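You operate a simulated robot arm through the tools that you are given. There is no shell and no other tool.

Carry out the task below with a simulated robot arm. There is one attempt and no reset: what you move stays moved.

TASK
Push both sample boards up to the blue level and weight them.
Fine: Stand the level lengthwise before the shelf, push each board to within 4 CM of it, lay the steel bar across both. Drop and damage nothing, leave nothing switched on. Set down upright: blue level, steel bar.

It is judged by the outcome, as a careful person would: the job done as asked, and still so three seconds after it is handed in. It fails if anything else is knocked over, pushed out of place, dropped, spilled or broken.

THE ROBOT
A 7-joint arm with a two-finger parallel gripper, fixed in place. Base frame: the origin is at the foot of the arm, x ahead of it, y to its left, z up; the work surface is at about z = 0.76. Lengths are in m, angles in rad, forces in N, time in s.
With the tool pointing down near the work surface it reaches from about 0.2 to 0.68 m from the base axis. Its first joint turns from -1.152 to 1.152 rad. Payload 2.4 kg.
The tool frame sits at the grasp point between the pads (the TCP): z along the fingers, y along the line on which they close. The tips reach 0.03 m beyond it. The gripper opens to 0.094 m. The fingers are 0.028 m wide and 0.01 m thick; the gripper's body (0.05 by 0.096 m) begins 0.055 m behind the TCP.
Orientation is told as [roll, pitch, yaw] about the base's x, y, z axes, in that order, counted from this pose: with the fingers straight down and closing along the base's y, the tool's x points along the base's -x, its y along +y and its z along -z.

THE INTERFACE
- The arm moves only by the tool step_arm. Its argument "series" is a list of rows, each an object of numbers (a shift or turn left out is 0, a gripper value left out holds the last): "dx", "dy", "dz": the shift along the base's x, y, z in units of 400 mm (1.0 is 400 mm); "ax", "ay", "az": the turn, a rotation vector about the base's x, y, z in units of 90 degrees (1.0 is 90 degrees); "claw": the gripper command, from -1 (fully open) to 1 (shut), values between in proportion. In form: [{"dx": .., "dy": .., "dz": .., "ax": .., "ay": .., "az": .., "claw": ..}, ...]. A call has 1 to 20 rows; each row is the pose to reach, as a shift and turn from the pose commanded when the call began. A call with a number of a shift or a turn outside -1 to 1 is refused whole. Each row takes 0.2 s and may step no farther than 0.05 m and 0.15 rad from the row before; otherwise, or with a gripper value out of range, the whole call is refused. A pose out of reach is approached as far as the arm can. The call stops where the force on the tool passes 90 N (or 10 N more than at its start, if that is more) or the arm is blocked; 0.2 s more then pass. The fingers move at their own pace (about 0.153 m/s each) and stop on an object; they squeeze with about 24 N. The grip force told is the motor's: it shows also when the fingers shut on nothing. Time passes only in rows, and 0.2 s behind the last, so rows that repeat a pose let the fingers close. It gives the time, the measured TCP pose, the force on the tool (base axes), the opening and the grip force at its end, in the units of the frame above (readings bear some noise), with the torque about the TCP (base axes, N m) and any sound that the robot's microphone picked up, and new pictures: "show" is both (left out), scene, wrist or none.
- Cameras (640 x 400 px; columns grow to the right, rows downward): "scene" is fixed at [0.0201, 0.4674, 1.43]; the picture's right is [-0.88, -0.48, 0.00], its down [-0.34, 0.61, -0.72] and it looks along [0.35, -0.63, -0.69] (base axes); focal length 364 px, centre (320, 200). "wrist" rides on the gripper at [0.076, 0.014, -0.102] in the tool frame; the picture's right is [-0.18, 0.98, 0.00], its down [-0.75, -0.14, -0.64] and it looks along [-0.63, -0.12, 0.77] (tool axes); focal length 243 px, centre (320, 200). There is no depth. A picture from a camera that has moved, and an enlarged one, comes with that camera's place and axes in the base frame and with its lens.
- inspect(camera, box): a new picture of the part [left, top, right, bottom] of that camera's present view, enlarged. The clock stands still meanwhile.
- close_job(): hands the job in; it is judged then, once.

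Nothing tells you positions but the pictures and the camera data. Unless the task says otherwise, let go and move clear before handing in.

The tools are called after ">>>" as name(argument=value, ...) on one line, values as JSON. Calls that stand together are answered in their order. step_arm: Moves the arm, as the interface text tells. Its arguments: {"type":"object","properties":{"series":{"type":"array","items":{"type":"object","properties":{"dx":{"type":"number"},"dy":{"type":"number"},"dz":{"type":"number"},"ax":{"type":"number"},"ay":{"type":"number"},"az":{"type":"number"},"claw":{"type":"number"}}}},"show":{"type":"string","enum":["both","scene","wrist","none"]}},"required":["series"]} The other tools are called the same way: inspect (camera, box) takes an enlarged picture of a part of a camera's view; close_job () hands the job in.

At the start:

```text
t: 0.0
eef_pos: [0.4412, -0.024, 1.0556]
tool_rot: [0.0, -0.001, -0.002]
force: [0.1, -0.6, -0.4]
torque: [0.01, -0.02, 0.03]
gripper_width: 0.0939
gripper_force: 0.1
```

scene: 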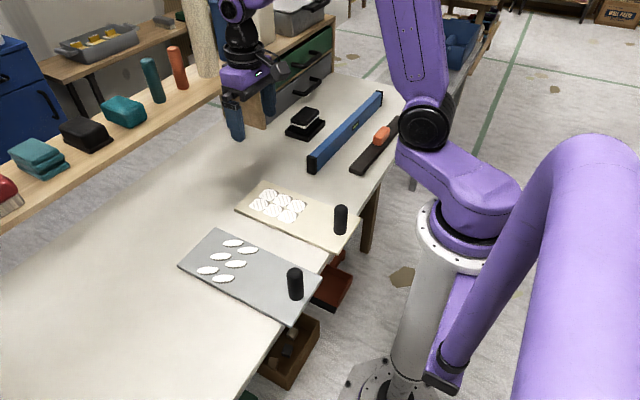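
wrist: 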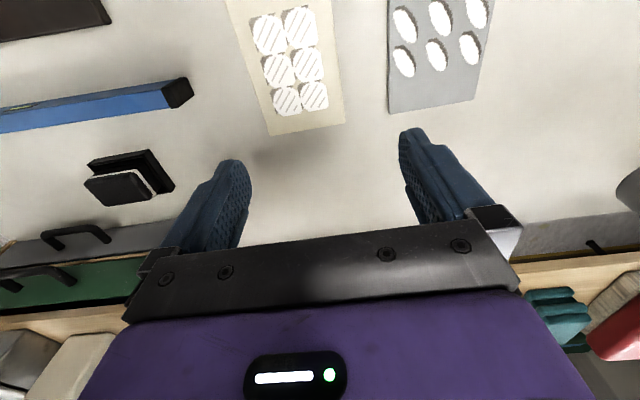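

I see a bench with two sample boards (a beige one with hatched squares, a grey one with white ovals), a blue level, a dark bar with an orange thing on it, a black item, and a shelf along the far side. I'll look closer before moving.

>>> inspect(camera="scene", box=[260, 70, 420, 190])

>>> inspect(camera="scene", box=[160, 170, 380, 330])

>>> inspect(camera="scene", box=[0, 20, 240, 240])

>>> inspect(camera="wrist", box=[0, 0, 640, 400])

```text
3.33 times, centred on (340, 130) of scene
camera zoom: at [0.0201, 0.4674, 1.43], right [-0.88, -0.48, 0.0], down [-0.34, 0.61, -0.72], along [0.35, -0.63, -0.69], focal length 1213 px, centre (253, 433)
```

zoom: 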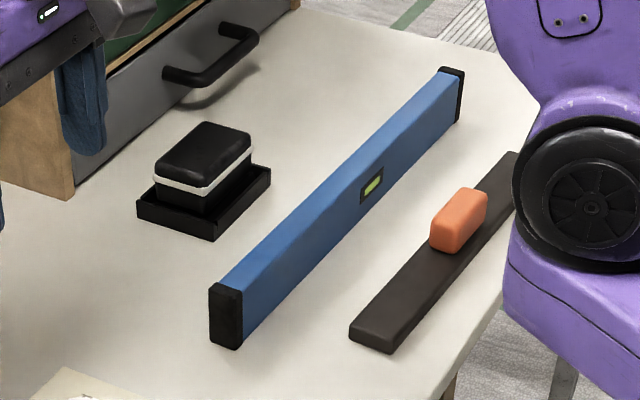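

```text
2.50 times, centred on (270, 250) of scene
camera zoom: at [0.0201, 0.4674, 1.43], right [-0.88, -0.48, 0.0], down [-0.34, 0.61, -0.72], along [0.35, -0.63, -0.69], focal length 910 px, centre (445, 75)
```

zoom: 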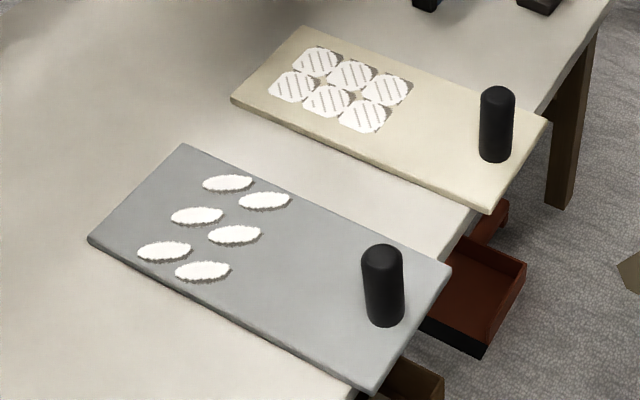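

```text
1.82 times, centred on (120, 130) of scene
camera zoom: at [0.0201, 0.4674, 1.43], right [-0.88, -0.48, 0.0], down [-0.34, 0.61, -0.72], along [0.35, -0.63, -0.69], focal length 662 px, centre (684, 327)
```

zoom: 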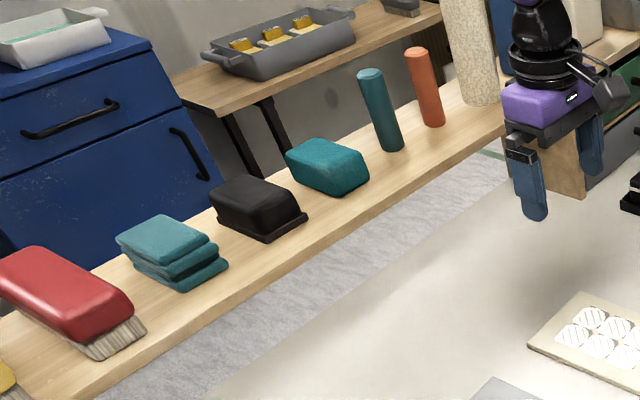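

```text
1.00 times, centred on (320, 200) of wrist (not enlarged: the box is as wide or as high as the picture)
camera zoom: at [0.3655, -0.0099, 1.1571], right [0.18, 0.98, 0.0], down [0.75, -0.14, 0.64], along [0.63, -0.12, -0.77], focal length 243 px, centre (320, 200)
```

zoom: 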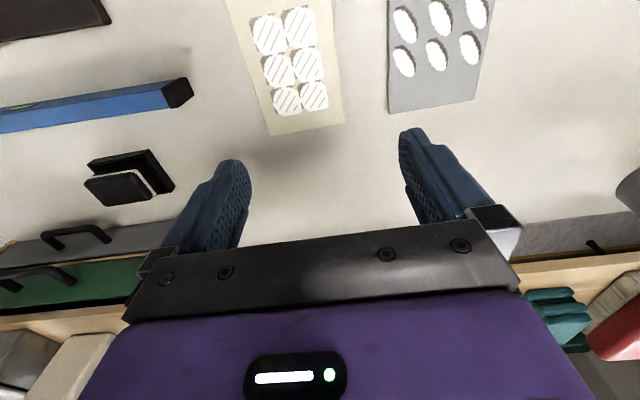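

The level (about 0.45 × 0.03 × 0.06 m) stands along y near (0.41, −0.46). The bar with its orange grip is near (0.32, −0.46), and the boards lie at x 0.23–0.53 with pegs near x 0.26. The shelf front looks to be around x 0.68. I'll turn the gripper to close along x and move high above the level for a better view.

>>> step_arm(series=[{"dx": -0.006, "dy": -0.089, "az": -0.0909}, {"dx": -0.013, "dy": -0.177, "az": -0.1818}, {"dx": -0.019, "dy": -0.266, "az": -0.2727}, {"dx": -0.025, "dy": -0.355, "az": -0.3636}, {"dx": -0.032, "dy": -0.443, "az": -0.4545}, {"dx": -0.038, "dy": -0.532, "az": -0.5454}, {"dx": -0.045, "dy": -0.62, "az": -0.6363}, {"dx": -0.051, "dy": -0.709, "az": -0.7272}, {"dx": -0.057, "dy": -0.798, "az": -0.8181}, {"dx": -0.064, "dy": -0.886, "az": -0.909}, {"dx": -0.07, "dy": -0.975, "az": -1.0}, {"dx": -0.07, "dy": -0.975, "az": -1.0}])

```text
t: 2.6
eef_pos: [0.4131, -0.4132, 1.0532]
tool_rot: [-0.001, 0.0, -1.573]
force: [-0.3, 0.1, 0.5]
torque: [0.0, -0.02, 0.01]
gripper_width: 0.0938
gripper_force: 0.1
camera wrist: at [0.4278, -0.3379, 1.1568], right [0.98, -0.19, 0.0], down [-0.14, -0.75, 0.64], along [-0.12, -0.63, -0.77], focal length 243 px, centre (320, 200)
```

scene: 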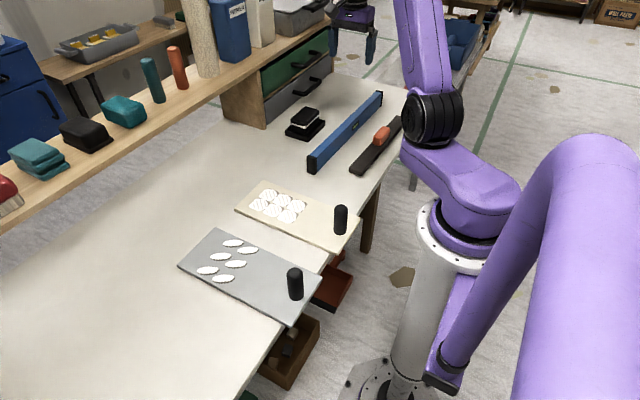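
wrist: 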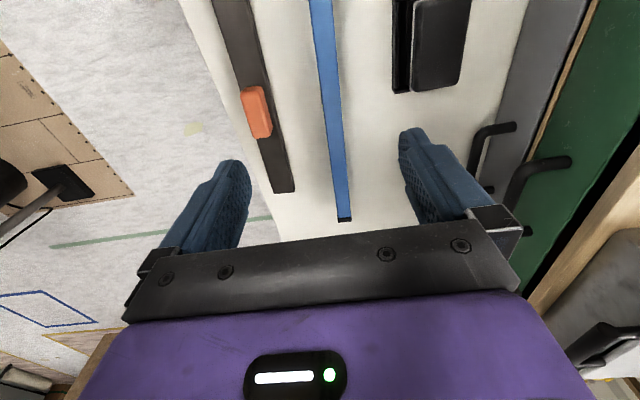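

>>> inspect(camera="wrist", box=[200, 0, 420, 240])

>>> inspect(camera="scene", box=[140, 0, 420, 180])

>>> inspect(camera="scene", box=[280, 90, 400, 180])

```text
1.67 times, centred on (310, 120) of wrist
camera zoom: at [0.4278, -0.3379, 1.1568], right [0.98, -0.19, 0.0], down [-0.14, -0.75, 0.64], along [-0.12, -0.63, -0.77], focal length 404 px, centre (337, 333)
```

zoom: 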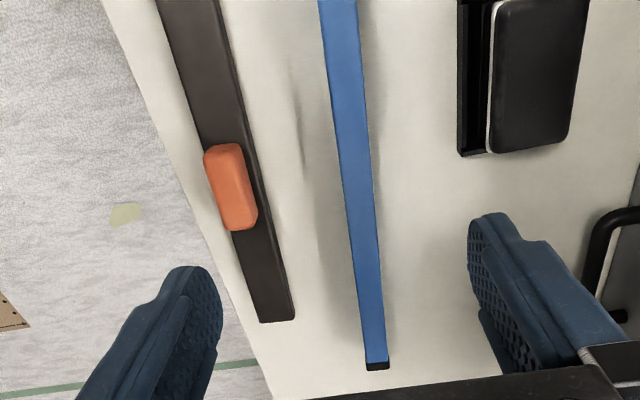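

```text
2.22 times, centred on (280, 90) of scene
camera zoom: at [0.0201, 0.4674, 1.43], right [-0.88, -0.48, 0.0], down [-0.34, 0.61, -0.72], along [0.35, -0.63, -0.69], focal length 808 px, centre (409, 444)
```

zoom: 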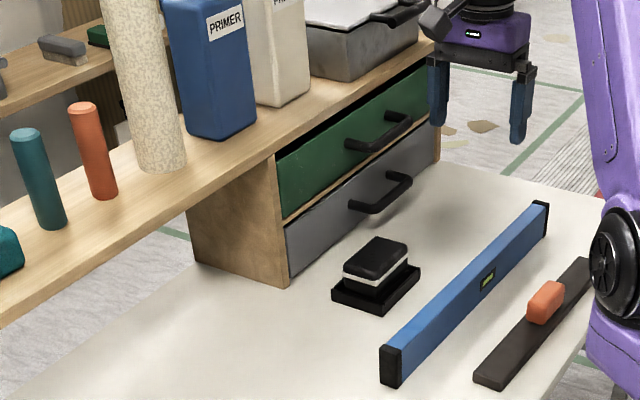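

```text
4.44 times, centred on (340, 135) of scene
camera zoom: at [0.0201, 0.4674, 1.43], right [-0.88, -0.48, 0.0], down [-0.34, 0.61, -0.72], along [0.35, -0.63, -0.69], focal length 1617 px, centre (231, 489)
```

zoom: 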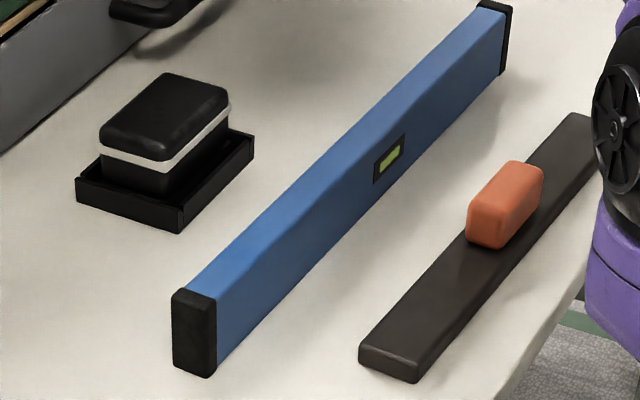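

The wrist view puts the level's centre at about (0.422, −0.455), turned about −2.5° from the y axis, with its top near z 0.82. I'll align with it and come down to just above it to check.

>>> step_arm(series=[{"dx": 0.022, "dy": -0.1025, "dz": 0, "az": -0.0264, "claw": -0.5}, {"dx": 0.022, "dy": -0.1025, "dz": -0.1, "az": -0.0264, "claw": -0.5}, {"dx": 0.022, "dy": -0.1025, "dz": -0.2, "az": -0.0264, "claw": -0.5}, {"dx": 0.022, "dy": -0.1025, "dz": -0.3, "az": -0.0264, "claw": -0.5}, {"dx": 0.022, "dy": -0.1025, "dz": -0.4, "az": -0.0264, "claw": -0.5}, {"dx": 0.022, "dy": -0.1025, "dz": -0.4, "az": -0.0264, "claw": -0.5}])

```text
t: 4.0
eef_pos: [0.4226, -0.4523, 0.8932]
tool_rot: [-0.001, 0.002, -1.611]
force: [0.4, -0.6, 0.6]
torque: [0.0, -0.02, 0.03]
gripper_width: 0.0703
gripper_force: 0.1
camera wrist: at [0.441, -0.3787, 0.9963], right [0.97, -0.22, 0.0], down [-0.17, -0.75, 0.64], along [-0.14, -0.63, -0.77], focal length 243 px, centre (320, 200)
```

scene: 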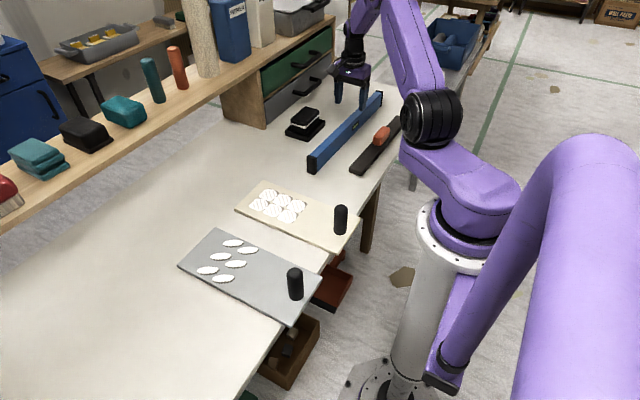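
wrist: 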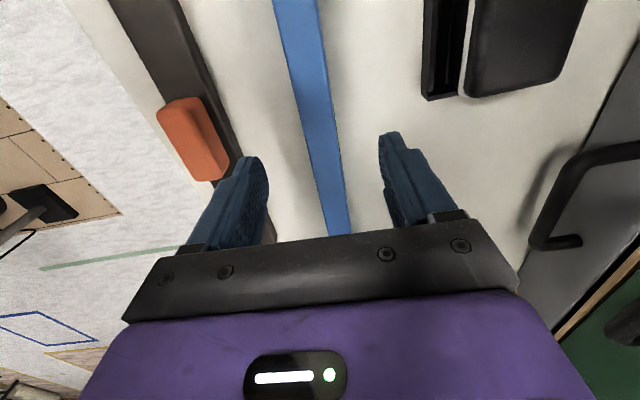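

The level sits centred between the fingers and nothing lies under them. I'm lowering to about z 0.80 and closing.

>>> step_arm(series=[{"dz": -0.08}, {"dz": -0.16}, {"dz": -0.232}, {"dz": -0.232}, {"dz": -0.232, "claw": 1}, {"dz": -0.232, "claw": 1}, {"dz": -0.232, "claw": 1}])

```text
t: 5.6
eef_pos: [0.4228, -0.4554, 0.8001]
tool_rot: [-0.001, 0.0, -1.612]
force: [-0.3, -0.6, 0.1]
torque: [-0.2, 0.02, -0.06]
gripper_width: 0.0301
gripper_force: 24.2
camera wrist: at [0.4402, -0.3797, 0.9033], right [0.97, -0.22, 0.0], down [-0.17, -0.75, 0.64], along [-0.14, -0.63, -0.77], focal length 243 px, centre (320, 200)
```

scene: 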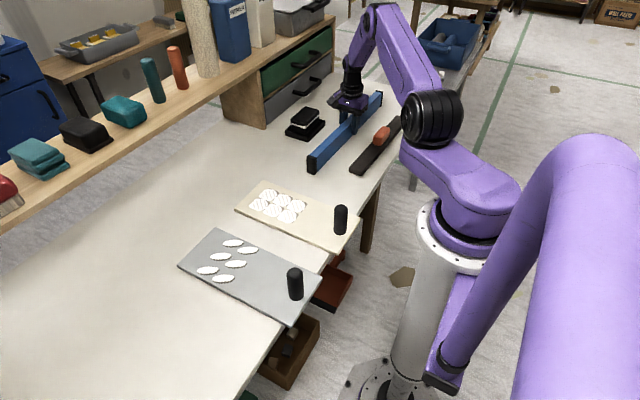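
wrist: 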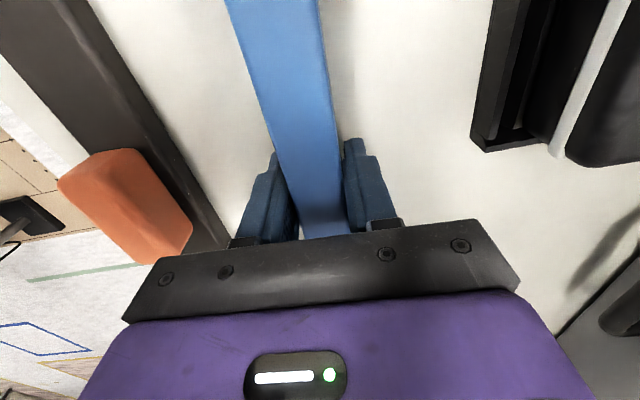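

The fingers hold the level at 0.030 m. I'm lifting a little to check weight and balance.

>>> step_arm(series=[{"dz": 0.02}, {"dz": 0.06}, {"dz": 0.1}, {"dz": 0.1}])

```text
t: 6.6
eef_pos: [0.4216, -0.4537, 0.842]
tool_rot: [0.0, -0.001, -1.611]
force: [0.9, 0.3, -3.1]
torque: [0.03, 0.03, 0.03]
gripper_width: 0.0302
gripper_force: 24.3
camera wrist: at [0.4396, -0.3787, 0.9438], right [0.97, -0.22, 0.0], down [-0.17, -0.75, 0.64], along [-0.14, -0.63, -0.77], focal length 243 px, centre (320, 200)
```

scene: 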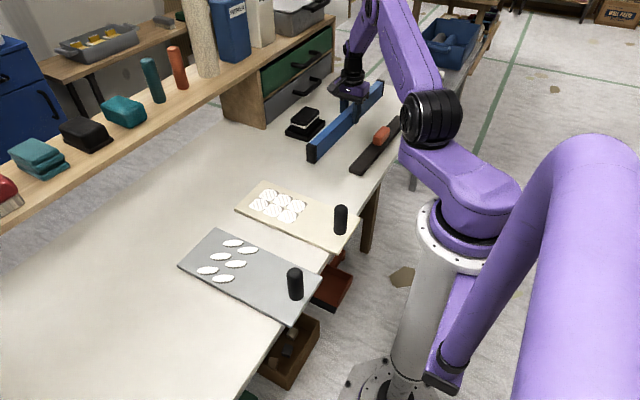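
wrist: 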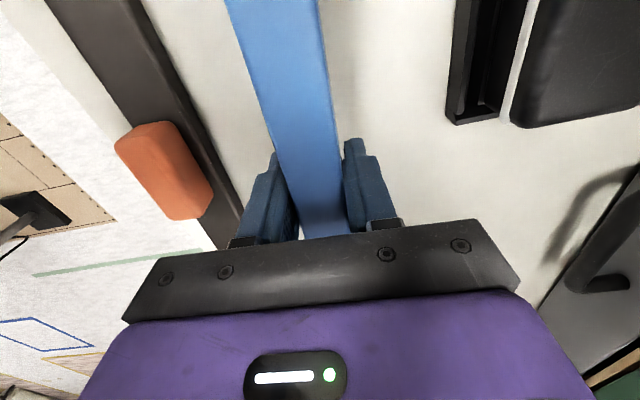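

The level weighs about 3 N and is balanced. I'm lifting it clear of everything, squaring it to the y axis and carrying it along +y.

>>> step_arm(series=[{"dz": 0.07}, {"dz": 0.15}, {"dz": 0.23}, {"dz": 0.3}, {"dz": 0.3, "dy": 0.04, "az": 0.005}, {"dz": 0.3, "dy": 0.11, "az": 0.01}, {"dz": 0.3, "dy": 0.19, "az": 0.015}, {"dz": 0.3, "dy": 0.28, "az": 0.02}, {"dz": 0.3, "dy": 0.37, "az": 0.026}, {"dz": 0.3, "dy": 0.46, "az": 0.026}, {"dz": 0.3, "dy": 0.55, "az": 0.026}, {"dz": 0.3, "dy": 0.64, "az": 0.026}, {"dz": 0.3, "dy": 0.73, "az": 0.026}, {"dz": 0.3, "dy": 0.82, "az": 0.026}, {"dz": 0.3, "dy": 0.9, "az": 0.026}, {"dz": 0.3, "dy": 0.95, "az": 0.026}, {"dz": 0.3, "dy": 0.97, "az": 0.026}])

```text
t: 10.2
eef_pos: [0.4243, -0.067, 0.9619]
tool_rot: [-0.001, 0.0, -1.571]
force: [-1.0, 0.7, -1.9]
torque: [0.05, 0.0, 0.01]
gripper_width: 0.0302
gripper_force: 23.6
camera wrist: at [0.4387, 0.009, 1.0642], right [0.98, -0.18, 0.0], down [-0.14, -0.75, 0.64], along [-0.12, -0.63, -0.77], focal length 243 px, centre (320, 200)
```

scene: 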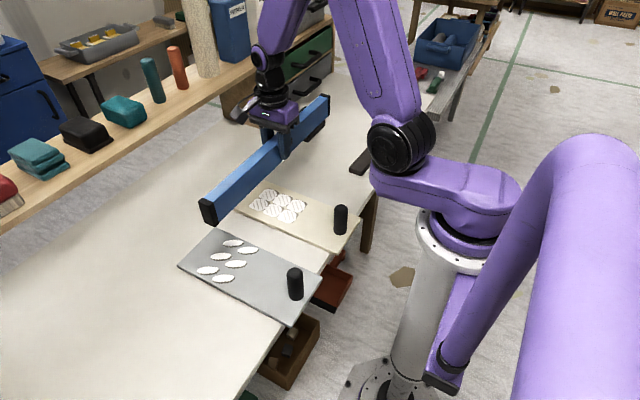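
wrist: 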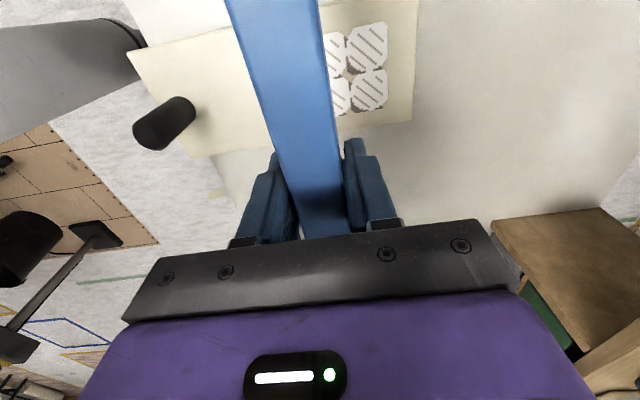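

I'm bringing the level over the centre of both boards in y and forward to about x 0.60, still held high, and then I'll check its clearance to the shelf.

>>> step_arm(series=[{"dy": 0.05}, {"dy": 0.13}, {"dy": 0.21}, {"dy": 0.26}, {"dy": 0.26, "dx": 0.05, "dz": -0.03}, {"dy": 0.26, "dx": 0.13, "dz": -0.07}, {"dy": 0.26, "dx": 0.21, "dz": -0.11}, {"dy": 0.26, "dx": 0.29, "dz": -0.15}, {"dy": 0.26, "dx": 0.37, "dz": -0.15}, {"dy": 0.26, "dx": 0.42, "dz": -0.15}, {"dy": 0.26, "dx": 0.445, "dz": -0.15}, {"dy": 0.26, "dx": 0.445, "dz": -0.15}])

```text
t: 12.8
eef_pos: [0.6021, 0.0385, 0.9023]
tool_rot: [0.0, -0.001, -1.572]
force: [-0.2, -0.1, -1.6]
torque: [0.04, -0.01, 0.0]
gripper_width: 0.0299
gripper_force: 24.2
camera wrist: at [0.6149, 0.1137, 1.0048], right [0.98, -0.18, 0.0], down [-0.14, -0.75, 0.64], along [-0.12, -0.63, -0.77], focal length 243 px, centre (320, 200)
```

scene: 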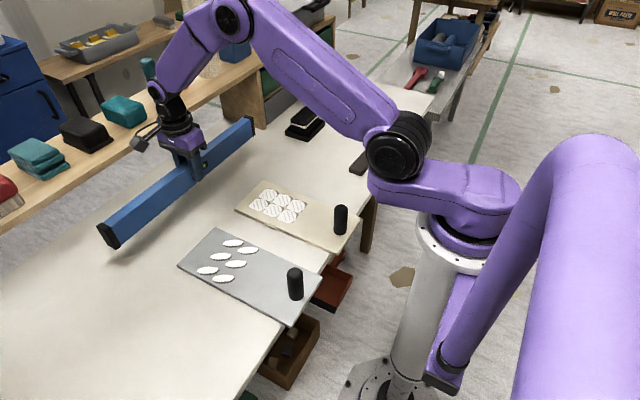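
wrist: 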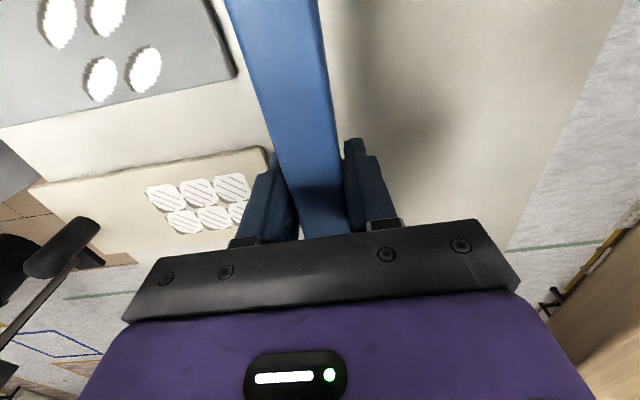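

>>> inspect(camera="scene", box=[80, 40, 280, 260])

>>> inspect(camera="wrist", box=[320, 0, 640, 400])

```text
1.82 times, centred on (180, 150) of scene
camera zoom: at [0.0201, 0.4674, 1.43], right [-0.88, -0.48, 0.0], down [-0.34, 0.61, -0.72], along [0.35, -0.63, -0.69], focal length 662 px, centre (574, 291)
```

zoom: 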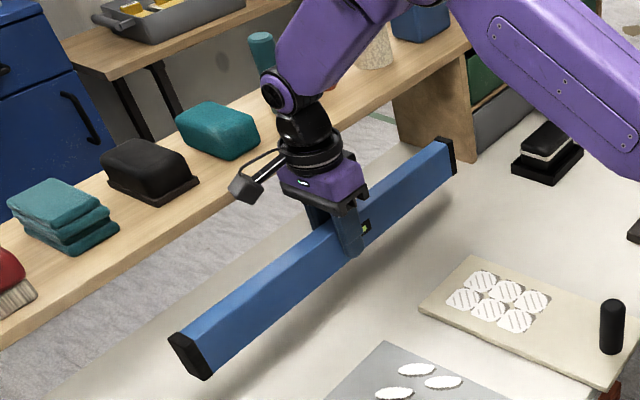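

```text
1.00 times, centred on (480, 200) of wrist (not enlarged: the box is as wide or as high as the picture)
camera zoom: at [0.6149, 0.1137, 1.0048], right [0.98, -0.18, 0.0], down [-0.14, -0.75, 0.64], along [-0.12, -0.63, -0.77], focal length 243 px, centre (160, 200)
```

zoom: 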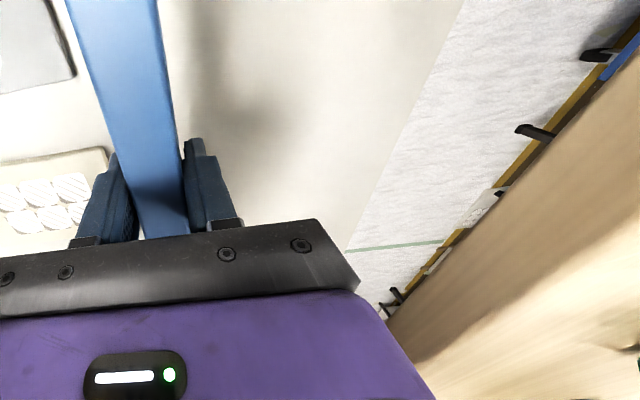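

The plank edge is at about x 0.688 and z 0.96, so x 0.612 for the level keeps the gripper clear. I'm lowering it there slowly.

>>> step_arm(series=[{"dx": 0.025, "dz": -0.03}, {"dx": 0.025, "dz": -0.1}, {"dx": 0.025, "dz": -0.17}, {"dx": 0.025, "dz": -0.22}, {"dx": 0.025, "dz": -0.24}, {"dx": 0.025, "dz": -0.24}])

```text
t: 14.2
eef_pos: [0.61, 0.0359, 0.8054]
tool_rot: [-0.002, 0.001, -1.571]
force: [0.1, -0.6, -1.7]
torque: [-0.03, -0.01, -0.03]
gripper_width: 0.0303
gripper_force: 23.8
camera wrist: at [0.6237, 0.1117, 0.9085], right [0.98, -0.18, 0.0], down [-0.14, -0.75, 0.64], along [-0.12, -0.63, -0.77], focal length 243 px, centre (320, 200)
```

scene: 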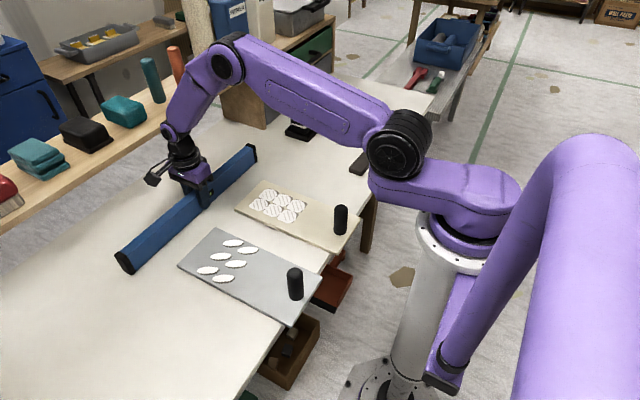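
wrist: 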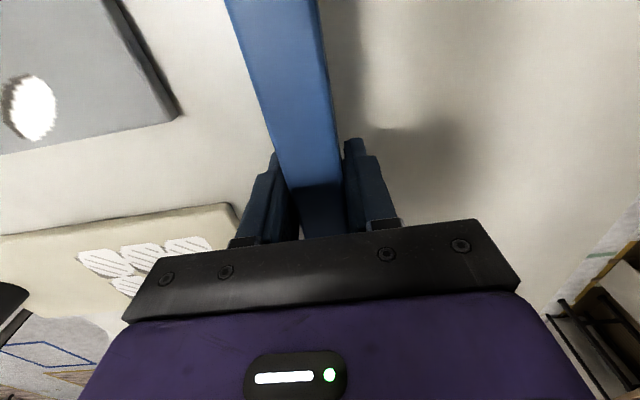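

>>> step_arm(series=[{"dz": -0.004}, {"dz": -0.008}, {"dz": -0.011}, {"dz": -0.011}], show="none")

```text
t: 15.2
eef_pos: [0.6104, 0.0362, 0.802]
tool_rot: [0.001, -0.002, -1.572]
force: [0.2, 0.4, -1.8]
torque: [0.02, 0.02, 0.0]
gripper_width: 0.0303
gripper_force: 24.0
```

>>> step_arm(series=[{"dz": -0.0025}, {"dz": -0.0025}], show="none")

>>> step_arm(series=[{"dz": -0.0025}, {"dz": -0.0025}], show="none")

```text
t: 15.8
eef_pos: [0.6119, 0.0361, 0.8016]
tool_rot: [0.001, 0.0, -1.57]
force: [-1.8, -0.8, 2.7]
torque: [0.03, 0.04, -0.03]
gripper_width: 0.0302
gripper_force: 24.0
```

```text
t: 16.4
eef_pos: [0.6105, 0.0372, 0.7991]
tool_rot: [0.001, 0.001, -1.571]
force: [-3.9, -2.9, 17.5]
torque: [0.0, 0.08, 0.01]
gripper_width: 0.0301
gripper_force: 24.1
```

The level is resting on the bench. I'm easing the pressure and opening the fingers partly.

>>> step_arm(series=[{"dz": 0.0025}, {"dz": 0.0025}, {"dz": 0.0025, "claw": -0.3}, {"dz": 0.0025, "claw": -0.3}, {"dz": 0.0025, "claw": -0.3}])

```text
t: 17.6
eef_pos: [0.6114, 0.0373, 0.7991]
tool_rot: [-0.001, 0.003, -1.571]
force: [0.4, -0.9, 0.4]
torque: [0.01, 0.01, 0.0]
gripper_width: 0.0609
gripper_force: 0.1
camera wrist: at [0.6247, 0.1129, 0.9026], right [0.98, -0.18, 0.0], down [-0.14, -0.75, 0.64], along [-0.12, -0.63, -0.77], focal length 243 px, centre (320, 200)
```

scene: 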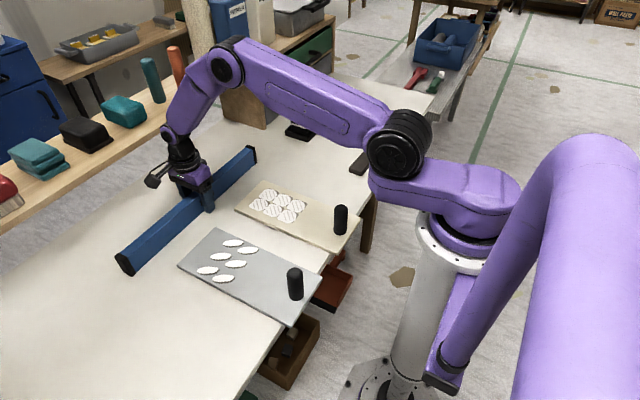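
wrist: 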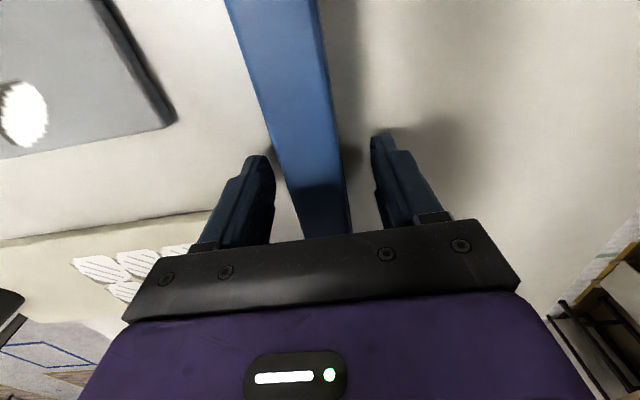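

The level is standing free. I'm rising straight up, backing away and going above the grey board's peg.

>>> step_arm(series=[{"dz": 0.05}, {"dz": 0.15}, {"dz": 0.25}, {"dz": 0.33}, {"dx": -0.05, "dy": 0.01, "dz": 0.35}, {"dx": -0.15, "dy": 0.04, "dz": 0.35}, {"dx": -0.26, "dy": 0.07, "dz": 0.35, "claw": -1}, {"dx": -0.37, "dy": 0.1, "dz": 0.35, "claw": -1}, {"dx": -0.48, "dy": 0.13, "dz": 0.35}, {"dx": -0.59, "dy": 0.16, "dz": 0.35}, {"dx": -0.69, "dy": 0.19, "dz": 0.35}, {"dx": -0.77, "dy": 0.22, "dz": 0.35}, {"dx": -0.8675, "dy": 0.25, "dz": 0.35}, {"dx": -0.8675, "dy": 0.25, "dz": 0.35}])

```text
t: 20.6
eef_pos: [0.2691, 0.1366, 0.9395]
tool_rot: [-0.002, 0.001, -1.571]
force: [0.4, -0.6, -0.4]
torque: [0.01, 0.04, -0.01]
gripper_width: 0.0942
gripper_force: 0.0
out of reach, approached as far as the arm can: row 13, 14
camera wrist: at [0.2839, 0.2119, 1.0427], right [0.98, -0.18, 0.0], down [-0.14, -0.75, 0.64], along [-0.12, -0.63, -0.77], focal length 243 px, centre (320, 200)
```

scene: 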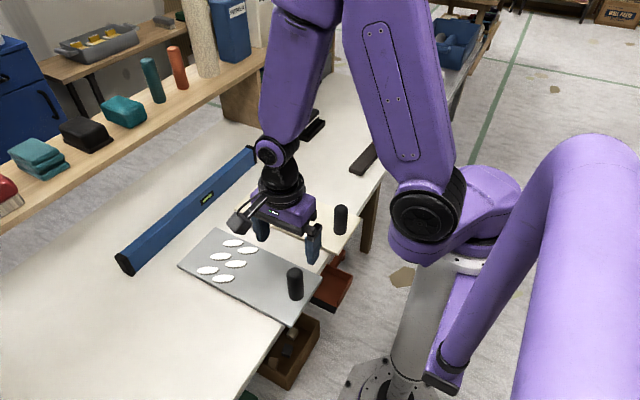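
wrist: 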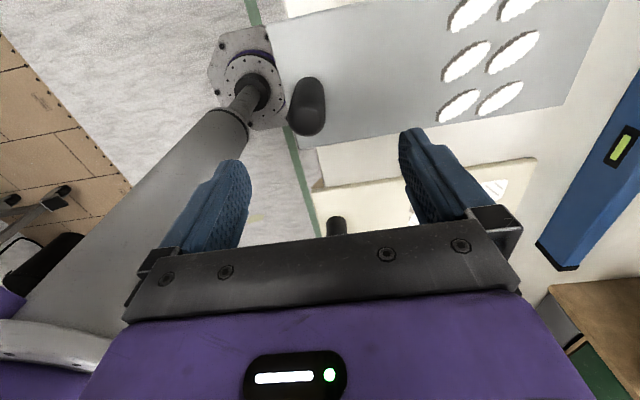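

>>> inspect(camera="wrist", box=[240, 0, 420, 180])

>>> inspect(camera="scene", box=[220, 170, 380, 330])

>>> inspect(camera="scene", box=[90, 130, 290, 290])

```text
2.22 times, centred on (330, 90) of wrist
camera zoom: at [0.2839, 0.2119, 1.0427], right [0.98, -0.18, 0.0], down [-0.14, -0.75, 0.64], along [-0.12, -0.63, -0.77], focal length 539 px, centre (298, 444)
```

zoom: 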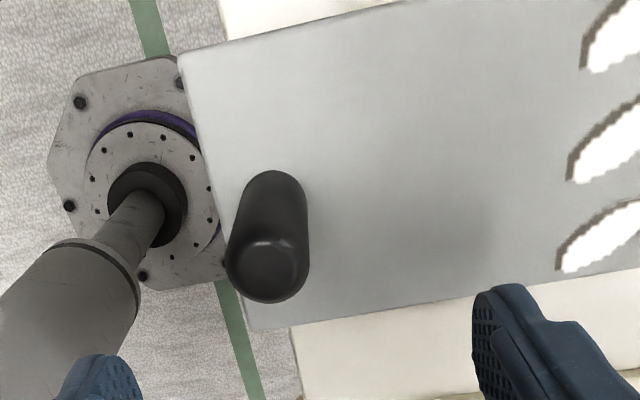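

```text
2.50 times, centred on (300, 250) of scene
camera zoom: at [0.02, 0.4674, 1.43], right [-0.88, -0.48, 0.0], down [-0.34, 0.61, -0.72], along [0.35, -0.63, -0.69], focal length 910 px, centre (370, 75)
```

zoom: 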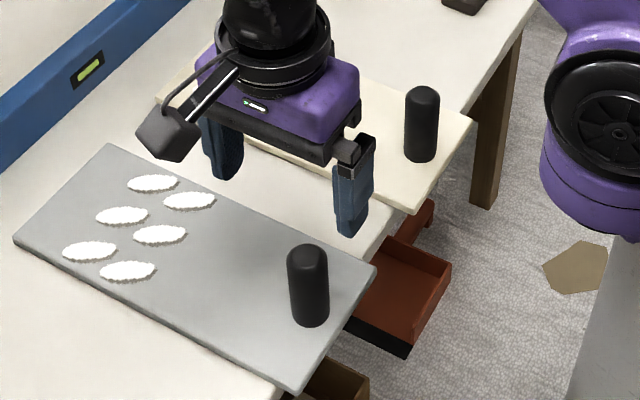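

```text
2.50 times, centred on (190, 210) of scene
camera zoom: at [0.02, 0.4674, 1.43], right [-0.88, -0.48, 0.0], down [-0.34, 0.61, -0.72], along [0.35, -0.63, -0.69], focal length 910 px, centre (645, 175)
```

zoom: 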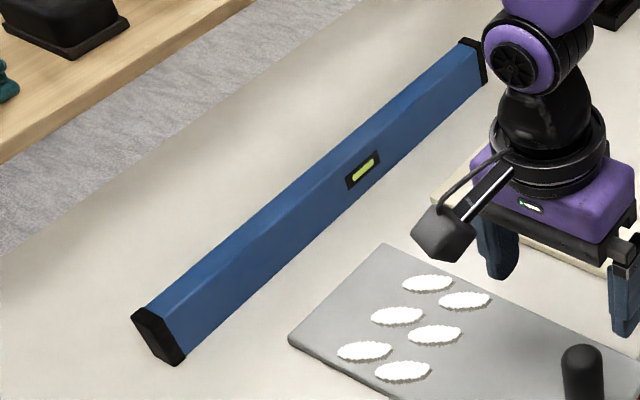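

The level stands squarely near the shelf. The grey peg is at about (0.259, 0.138), diameter about 0.03, top near z 0.85. I'm lowering around it with the fingers wide open.

>>> step_arm(series=[{"dz": -0.08}, {"dz": -0.16}, {"dz": -0.18}, {"dz": -0.18}])

```text
t: 21.6
eef_pos: [0.2708, 0.1357, 0.8687]
tool_rot: [-0.001, 0.001, -1.571]
force: [-0.2, 0.2, 0.1]
torque: [-0.02, 0.0, 0.05]
gripper_width: 0.0943
gripper_force: 0.0
camera wrist: at [0.2846, 0.2113, 0.971], right [0.98, -0.18, 0.0], down [-0.14, -0.75, 0.64], along [-0.12, -0.63, -0.77], focal length 243 px, centre (320, 200)
```

scene: 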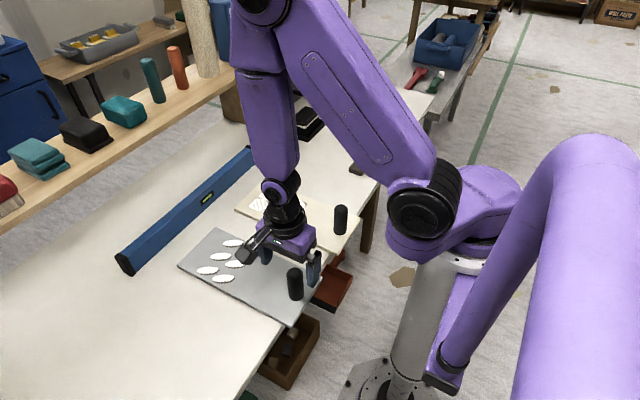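
wrist: 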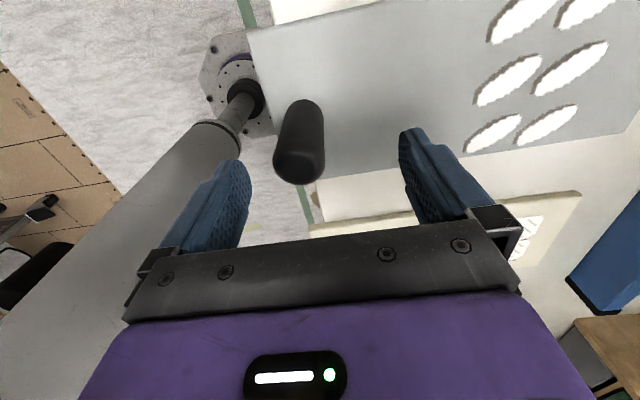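

>>> step_arm(series=[{"dx": -0.0275, "dy": 0.004, "dz": 0}, {"dx": -0.0275, "dy": 0.004, "dz": -0.07}, {"dx": -0.0275, "dy": 0.004, "dz": -0.136}, {"dx": -0.0275, "dy": 0.004, "dz": -0.136}])

```text
t: 22.6
eef_pos: [0.2597, 0.1391, 0.813]
tool_rot: [0.001, 0.0, -1.571]
force: [0.1, -0.7, 0.6]
torque: [0.02, -0.01, 0.01]
gripper_width: 0.0941
gripper_force: 0.0
out of reach, approached as far as the arm can: row 1
camera wrist: at [0.274, 0.214, 0.9165], right [0.98, -0.18, 0.0], down [-0.14, -0.75, 0.64], along [-0.12, -0.63, -0.77], focal length 243 px, centre (320, 200)
```

scene: 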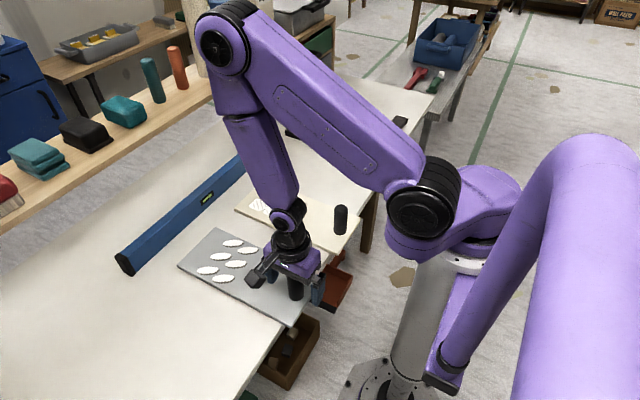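
wrist: 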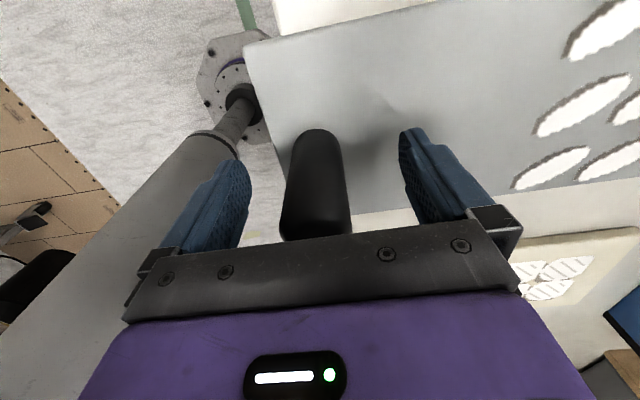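

The peg is centred between the fingers. I'm closing on it in two stages.

>>> step_arm(series=[{"claw": 0.1}, {"claw": 0.1}, {"claw": 0.3}, {"claw": 0.5}, {"claw": 1}, {"claw": 1}])

```text
t: 24.0
eef_pos: [0.26, 0.1393, 0.8133]
tool_rot: [0.001, 0.001, -1.57]
force: [-0.5, 1.0, -0.9]
torque: [0.02, 0.16, 0.0]
gripper_width: 0.0313
gripper_force: 24.2
camera wrist: at [0.2738, 0.214, 0.9167], right [0.98, -0.18, 0.0], down [-0.14, -0.75, 0.64], along [-0.12, -0.63, -0.77], focal length 243 px, centre (320, 200)
```

scene: 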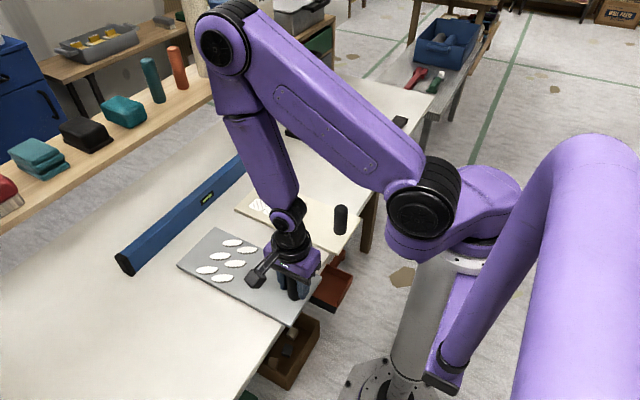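
wrist: 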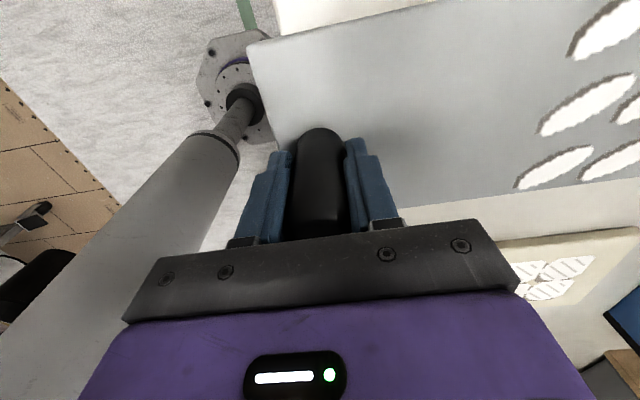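

The peg is held. I'm sliding the grey board slowly toward the level, 4 cm at first.

>>> step_arm(series=[{"dx": 0.008}, {"dx": 0.022}, {"dx": 0.04}, {"dx": 0.06}, {"dx": 0.078}, {"dx": 0.09}, {"dx": 0.097}, {"dx": 0.1}, {"dx": 0.1}])

```text
t: 26.0
eef_pos: [0.2985, 0.1381, 0.8143]
tool_rot: [0.0, 0.001, -1.57]
force: [-0.6, 0.1, 0.7]
torque: [0.01, 0.21, -0.02]
gripper_width: 0.0316
gripper_force: 23.9
camera wrist: at [0.3128, 0.2141, 0.9169], right [0.98, -0.18, 0.0], down [-0.14, -0.75, 0.64], along [-0.12, -0.63, -0.77], focal length 243 px, centre (320, 200)
```

scene: 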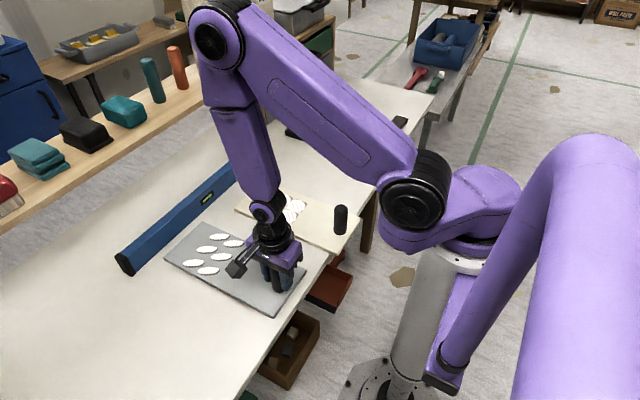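
wrist: 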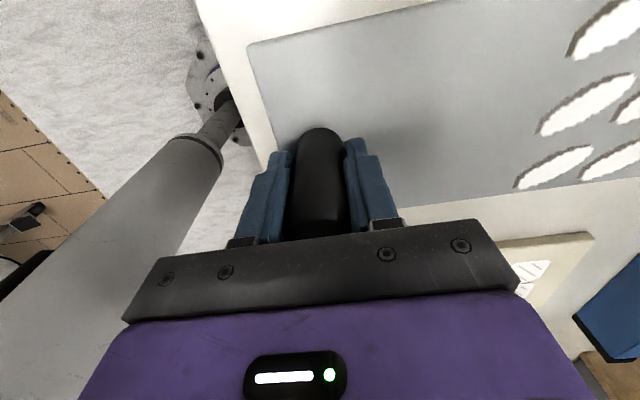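

>>> inspect(camera="scene", box=[110, 160, 290, 300])

```text
2.86 times, centred on (200, 230) of scene
camera zoom: at [0.0201, 0.4674, 1.43], right [-0.88, -0.48, 0.0], down [-0.34, 0.61, -0.72], along [0.35, -0.63, -0.69], focal length 1039 px, centre (663, 114)
```

zoom: 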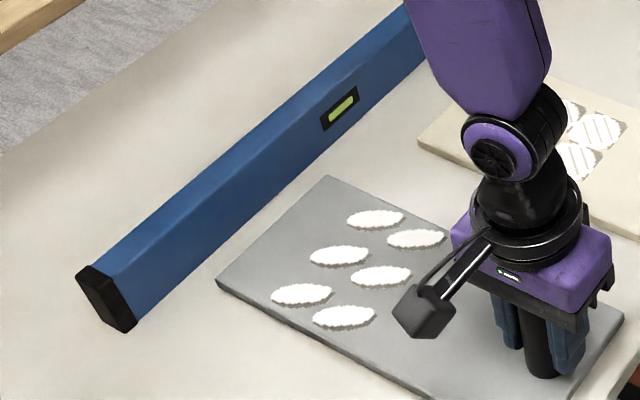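

The grey board's far edge is at about x 0.570 and the level's face at about 0.598. I'm pushing another 1.4 cm.

>>> step_arm(series=[{"dx": 0.006}, {"dx": 0.016}, {"dx": 0.026}, {"dx": 0.033}, {"dx": 0.036}, {"dx": 0.036}], show="scene")

>>> inspect(camera="scene", box=[110, 160, 290, 300])

```text
t: 27.4
eef_pos: [0.3127, 0.1377, 0.8153]
tool_rot: [-0.001, 0.0, -1.571]
force: [0.0, -0.6, 1.9]
torque: [-0.03, 0.23, -0.02]
gripper_width: 0.0313
gripper_force: 24.2
```

scene: 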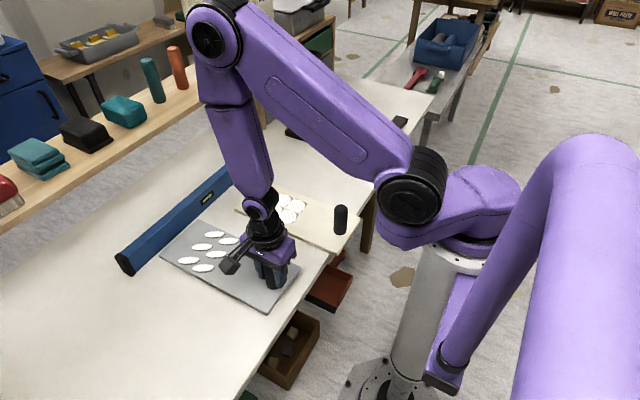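

```text
2.86 times, centred on (200, 230) of scene
camera zoom: at [0.0201, 0.4674, 1.43], right [-0.88, -0.48, 0.0], down [-0.34, 0.61, -0.72], along [0.35, -0.63, -0.69], focal length 1039 px, centre (663, 114)
```

zoom: 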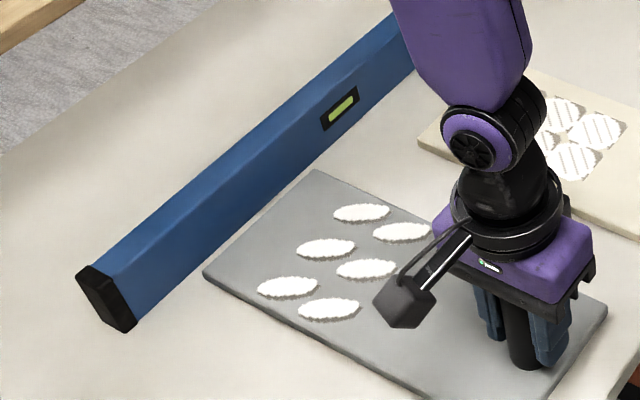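

The grey board is about 1.3 cm from the level. I'm letting go, rising clear and moving beside the beige board's peg. I'll enter from the side there, because the arm can't reach that far in while high.

>>> step_arm(series=[{"claw": 0.1}, {"claw": -0.3}, {"claw": -0.3}, {"dz": 0.06}, {"dz": 0.14}, {"dz": 0.22}, {"dz": 0.25}, {"dz": 0.25, "dy": -0.06}, {"dz": 0.25, "dy": -0.15}, {"dz": 0.25, "dy": -0.25, "claw": -1}, {"dz": 0.25, "dy": -0.33, "claw": -1}, {"dz": 0.25, "dy": -0.3575, "claw": -1}, {"dz": 0.25, "dy": -0.3575, "claw": -1}])

```text
t: 30.2
eef_pos: [0.3152, -0.0054, 0.9138]
tool_rot: [-0.001, 0.001, -1.572]
force: [-0.2, 0.2, 0.2]
torque: [-0.03, 0.0, 0.0]
gripper_width: 0.0938
gripper_force: 0.0
camera wrist: at [0.3281, 0.0707, 1.0154], right [0.98, -0.18, 0.0], down [-0.14, -0.75, 0.64], along [-0.12, -0.63, -0.77], focal length 243 px, centre (320, 200)
```

scene: 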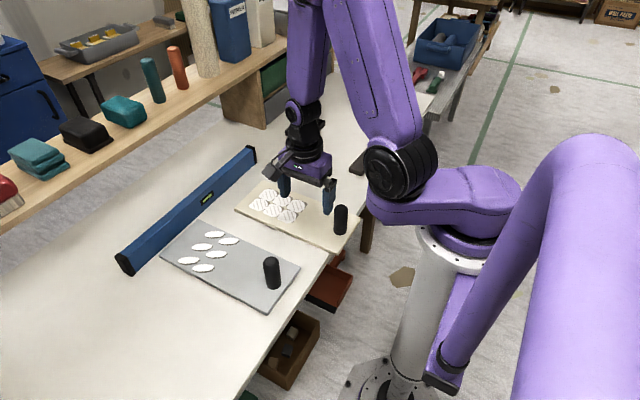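
wrist: 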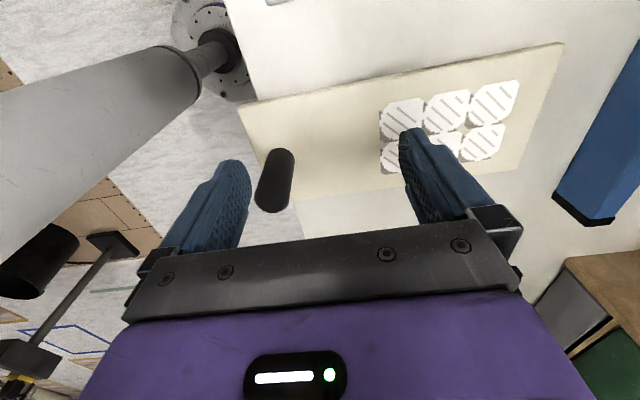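

The beige peg is at about (0.259, −0.059). I'm lowering beside it in the gap toward y ≈ 0 and moving in.

>>> step_arm(series=[{"dz": -0.08}, {"dz": -0.15, "dx": -0.03}, {"dz": -0.2, "dx": -0.07}, {"dz": -0.245, "dx": -0.11}, {"dz": -0.245, "dx": -0.136}, {"dz": -0.245, "dx": -0.136}])

```text
t: 31.6
eef_pos: [0.2589, -0.0049, 0.8146]
tool_rot: [-0.001, 0.0, -1.57]
force: [0.8, -0.3, 0.1]
torque: [0.01, -0.02, 0.01]
gripper_width: 0.0941
gripper_force: 0.0
camera wrist: at [0.2731, 0.0713, 0.9179], right [0.98, -0.18, 0.0], down [-0.14, -0.75, 0.64], along [-0.12, -0.63, -0.77], focal length 243 px, centre (320, 200)
```

scene: 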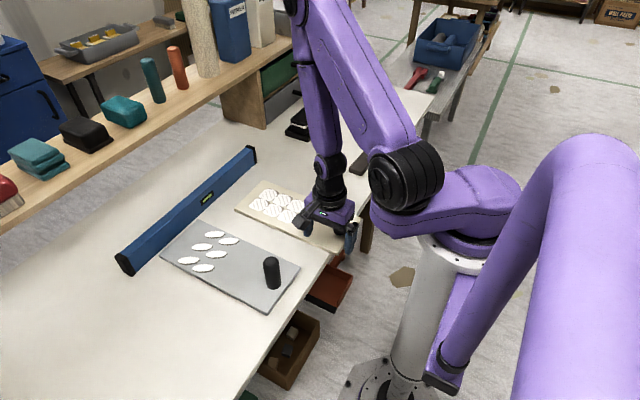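
wrist: 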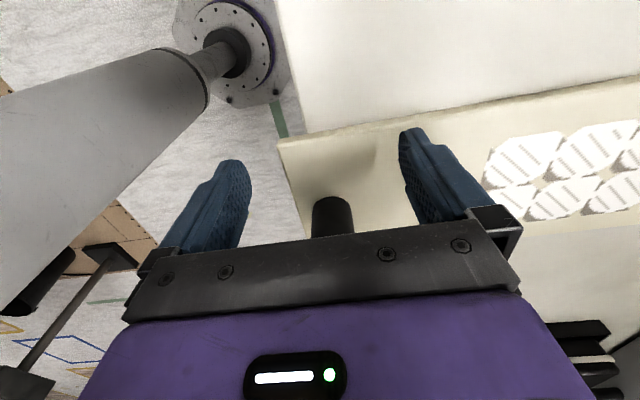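

I reached the position. I'm sliding sideways so the peg enters between the open fingers.

>>> step_arm(series=[{"dy": -0.04}, {"dy": -0.09}, {"dy": -0.135}, {"dy": -0.135}])

```text
t: 32.6
eef_pos: [0.2583, -0.0586, 0.8171]
tool_rot: [-0.002, -0.001, -1.571]
force: [0.2, 0.2, 0.4]
torque: [-0.01, -0.02, 0.0]
gripper_width: 0.0941
gripper_force: 0.1
camera wrist: at [0.2726, 0.0167, 0.9187], right [0.98, -0.18, 0.0], down [-0.14, -0.75, 0.64], along [-0.12, -0.63, -0.77], focal length 243 px, centre (320, 200)
```

scene: 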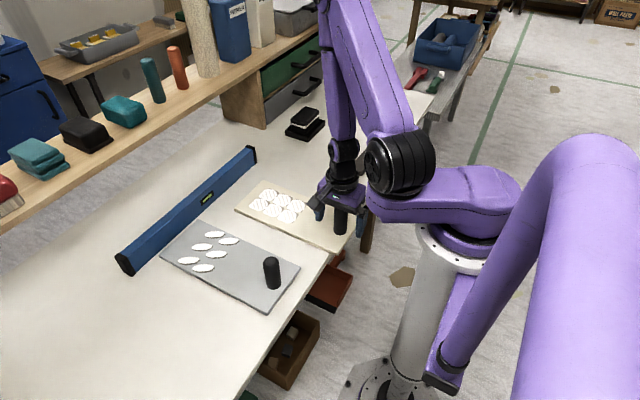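
wrist: 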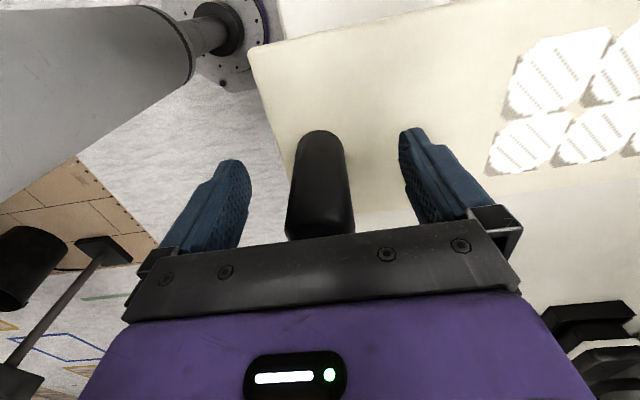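

>>> step_arm(series=[{"claw": 0.1}, {"claw": 0.1}, {"claw": 0.3}, {"claw": 0.5}, {"claw": 1}, {"claw": 1}, {"claw": 1, "dx": 0.008}, {"claw": 1, "dx": 0.022}, {"claw": 1, "dx": 0.04}, {"claw": 1, "dx": 0.06}, {"claw": 1, "dx": 0.078}, {"claw": 1, "dx": 0.09}, {"claw": 1, "dx": 0.097}, {"claw": 1, "dx": 0.1}, {"claw": 1, "dx": 0.1}])

>>> inspect(camera="scene", box=[110, 130, 370, 320])

```text
t: 35.8
eef_pos: [0.2986, -0.0587, 0.8165]
tool_rot: [0.001, 0.0, -1.571]
force: [0.3, 0.7, 0.5]
torque: [0.02, 0.13, -0.02]
gripper_width: 0.0316
gripper_force: 23.7
camera wrist: at [0.3126, 0.017, 0.9195], right [0.98, -0.18, 0.0], down [-0.14, -0.75, 0.64], along [-0.12, -0.63, -0.77], focal length 243 px, centre (320, 200)
```

scene: 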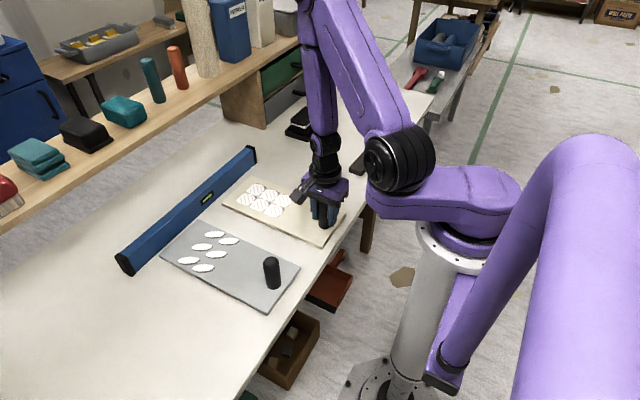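
wrist: 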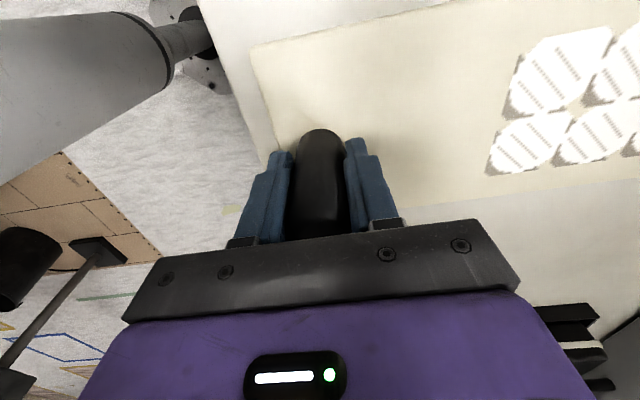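

```text
2.11 times, centred on (240, 225) of scene
camera zoom: at [0.0201, 0.4674, 1.43], right [-0.88, -0.48, 0.0], down [-0.34, 0.61, -0.72], along [0.35, -0.63, -0.69], focal length 766 px, centre (488, 147)
```

zoom: 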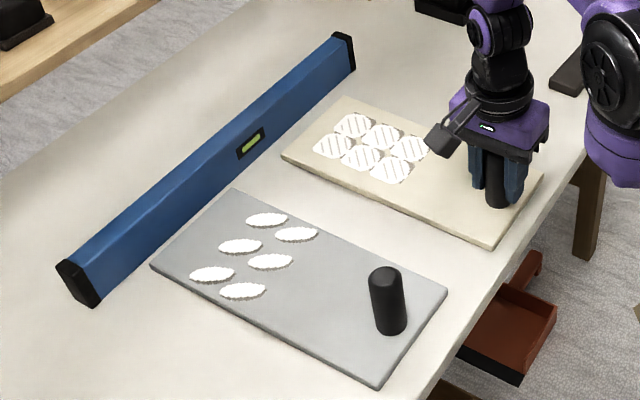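

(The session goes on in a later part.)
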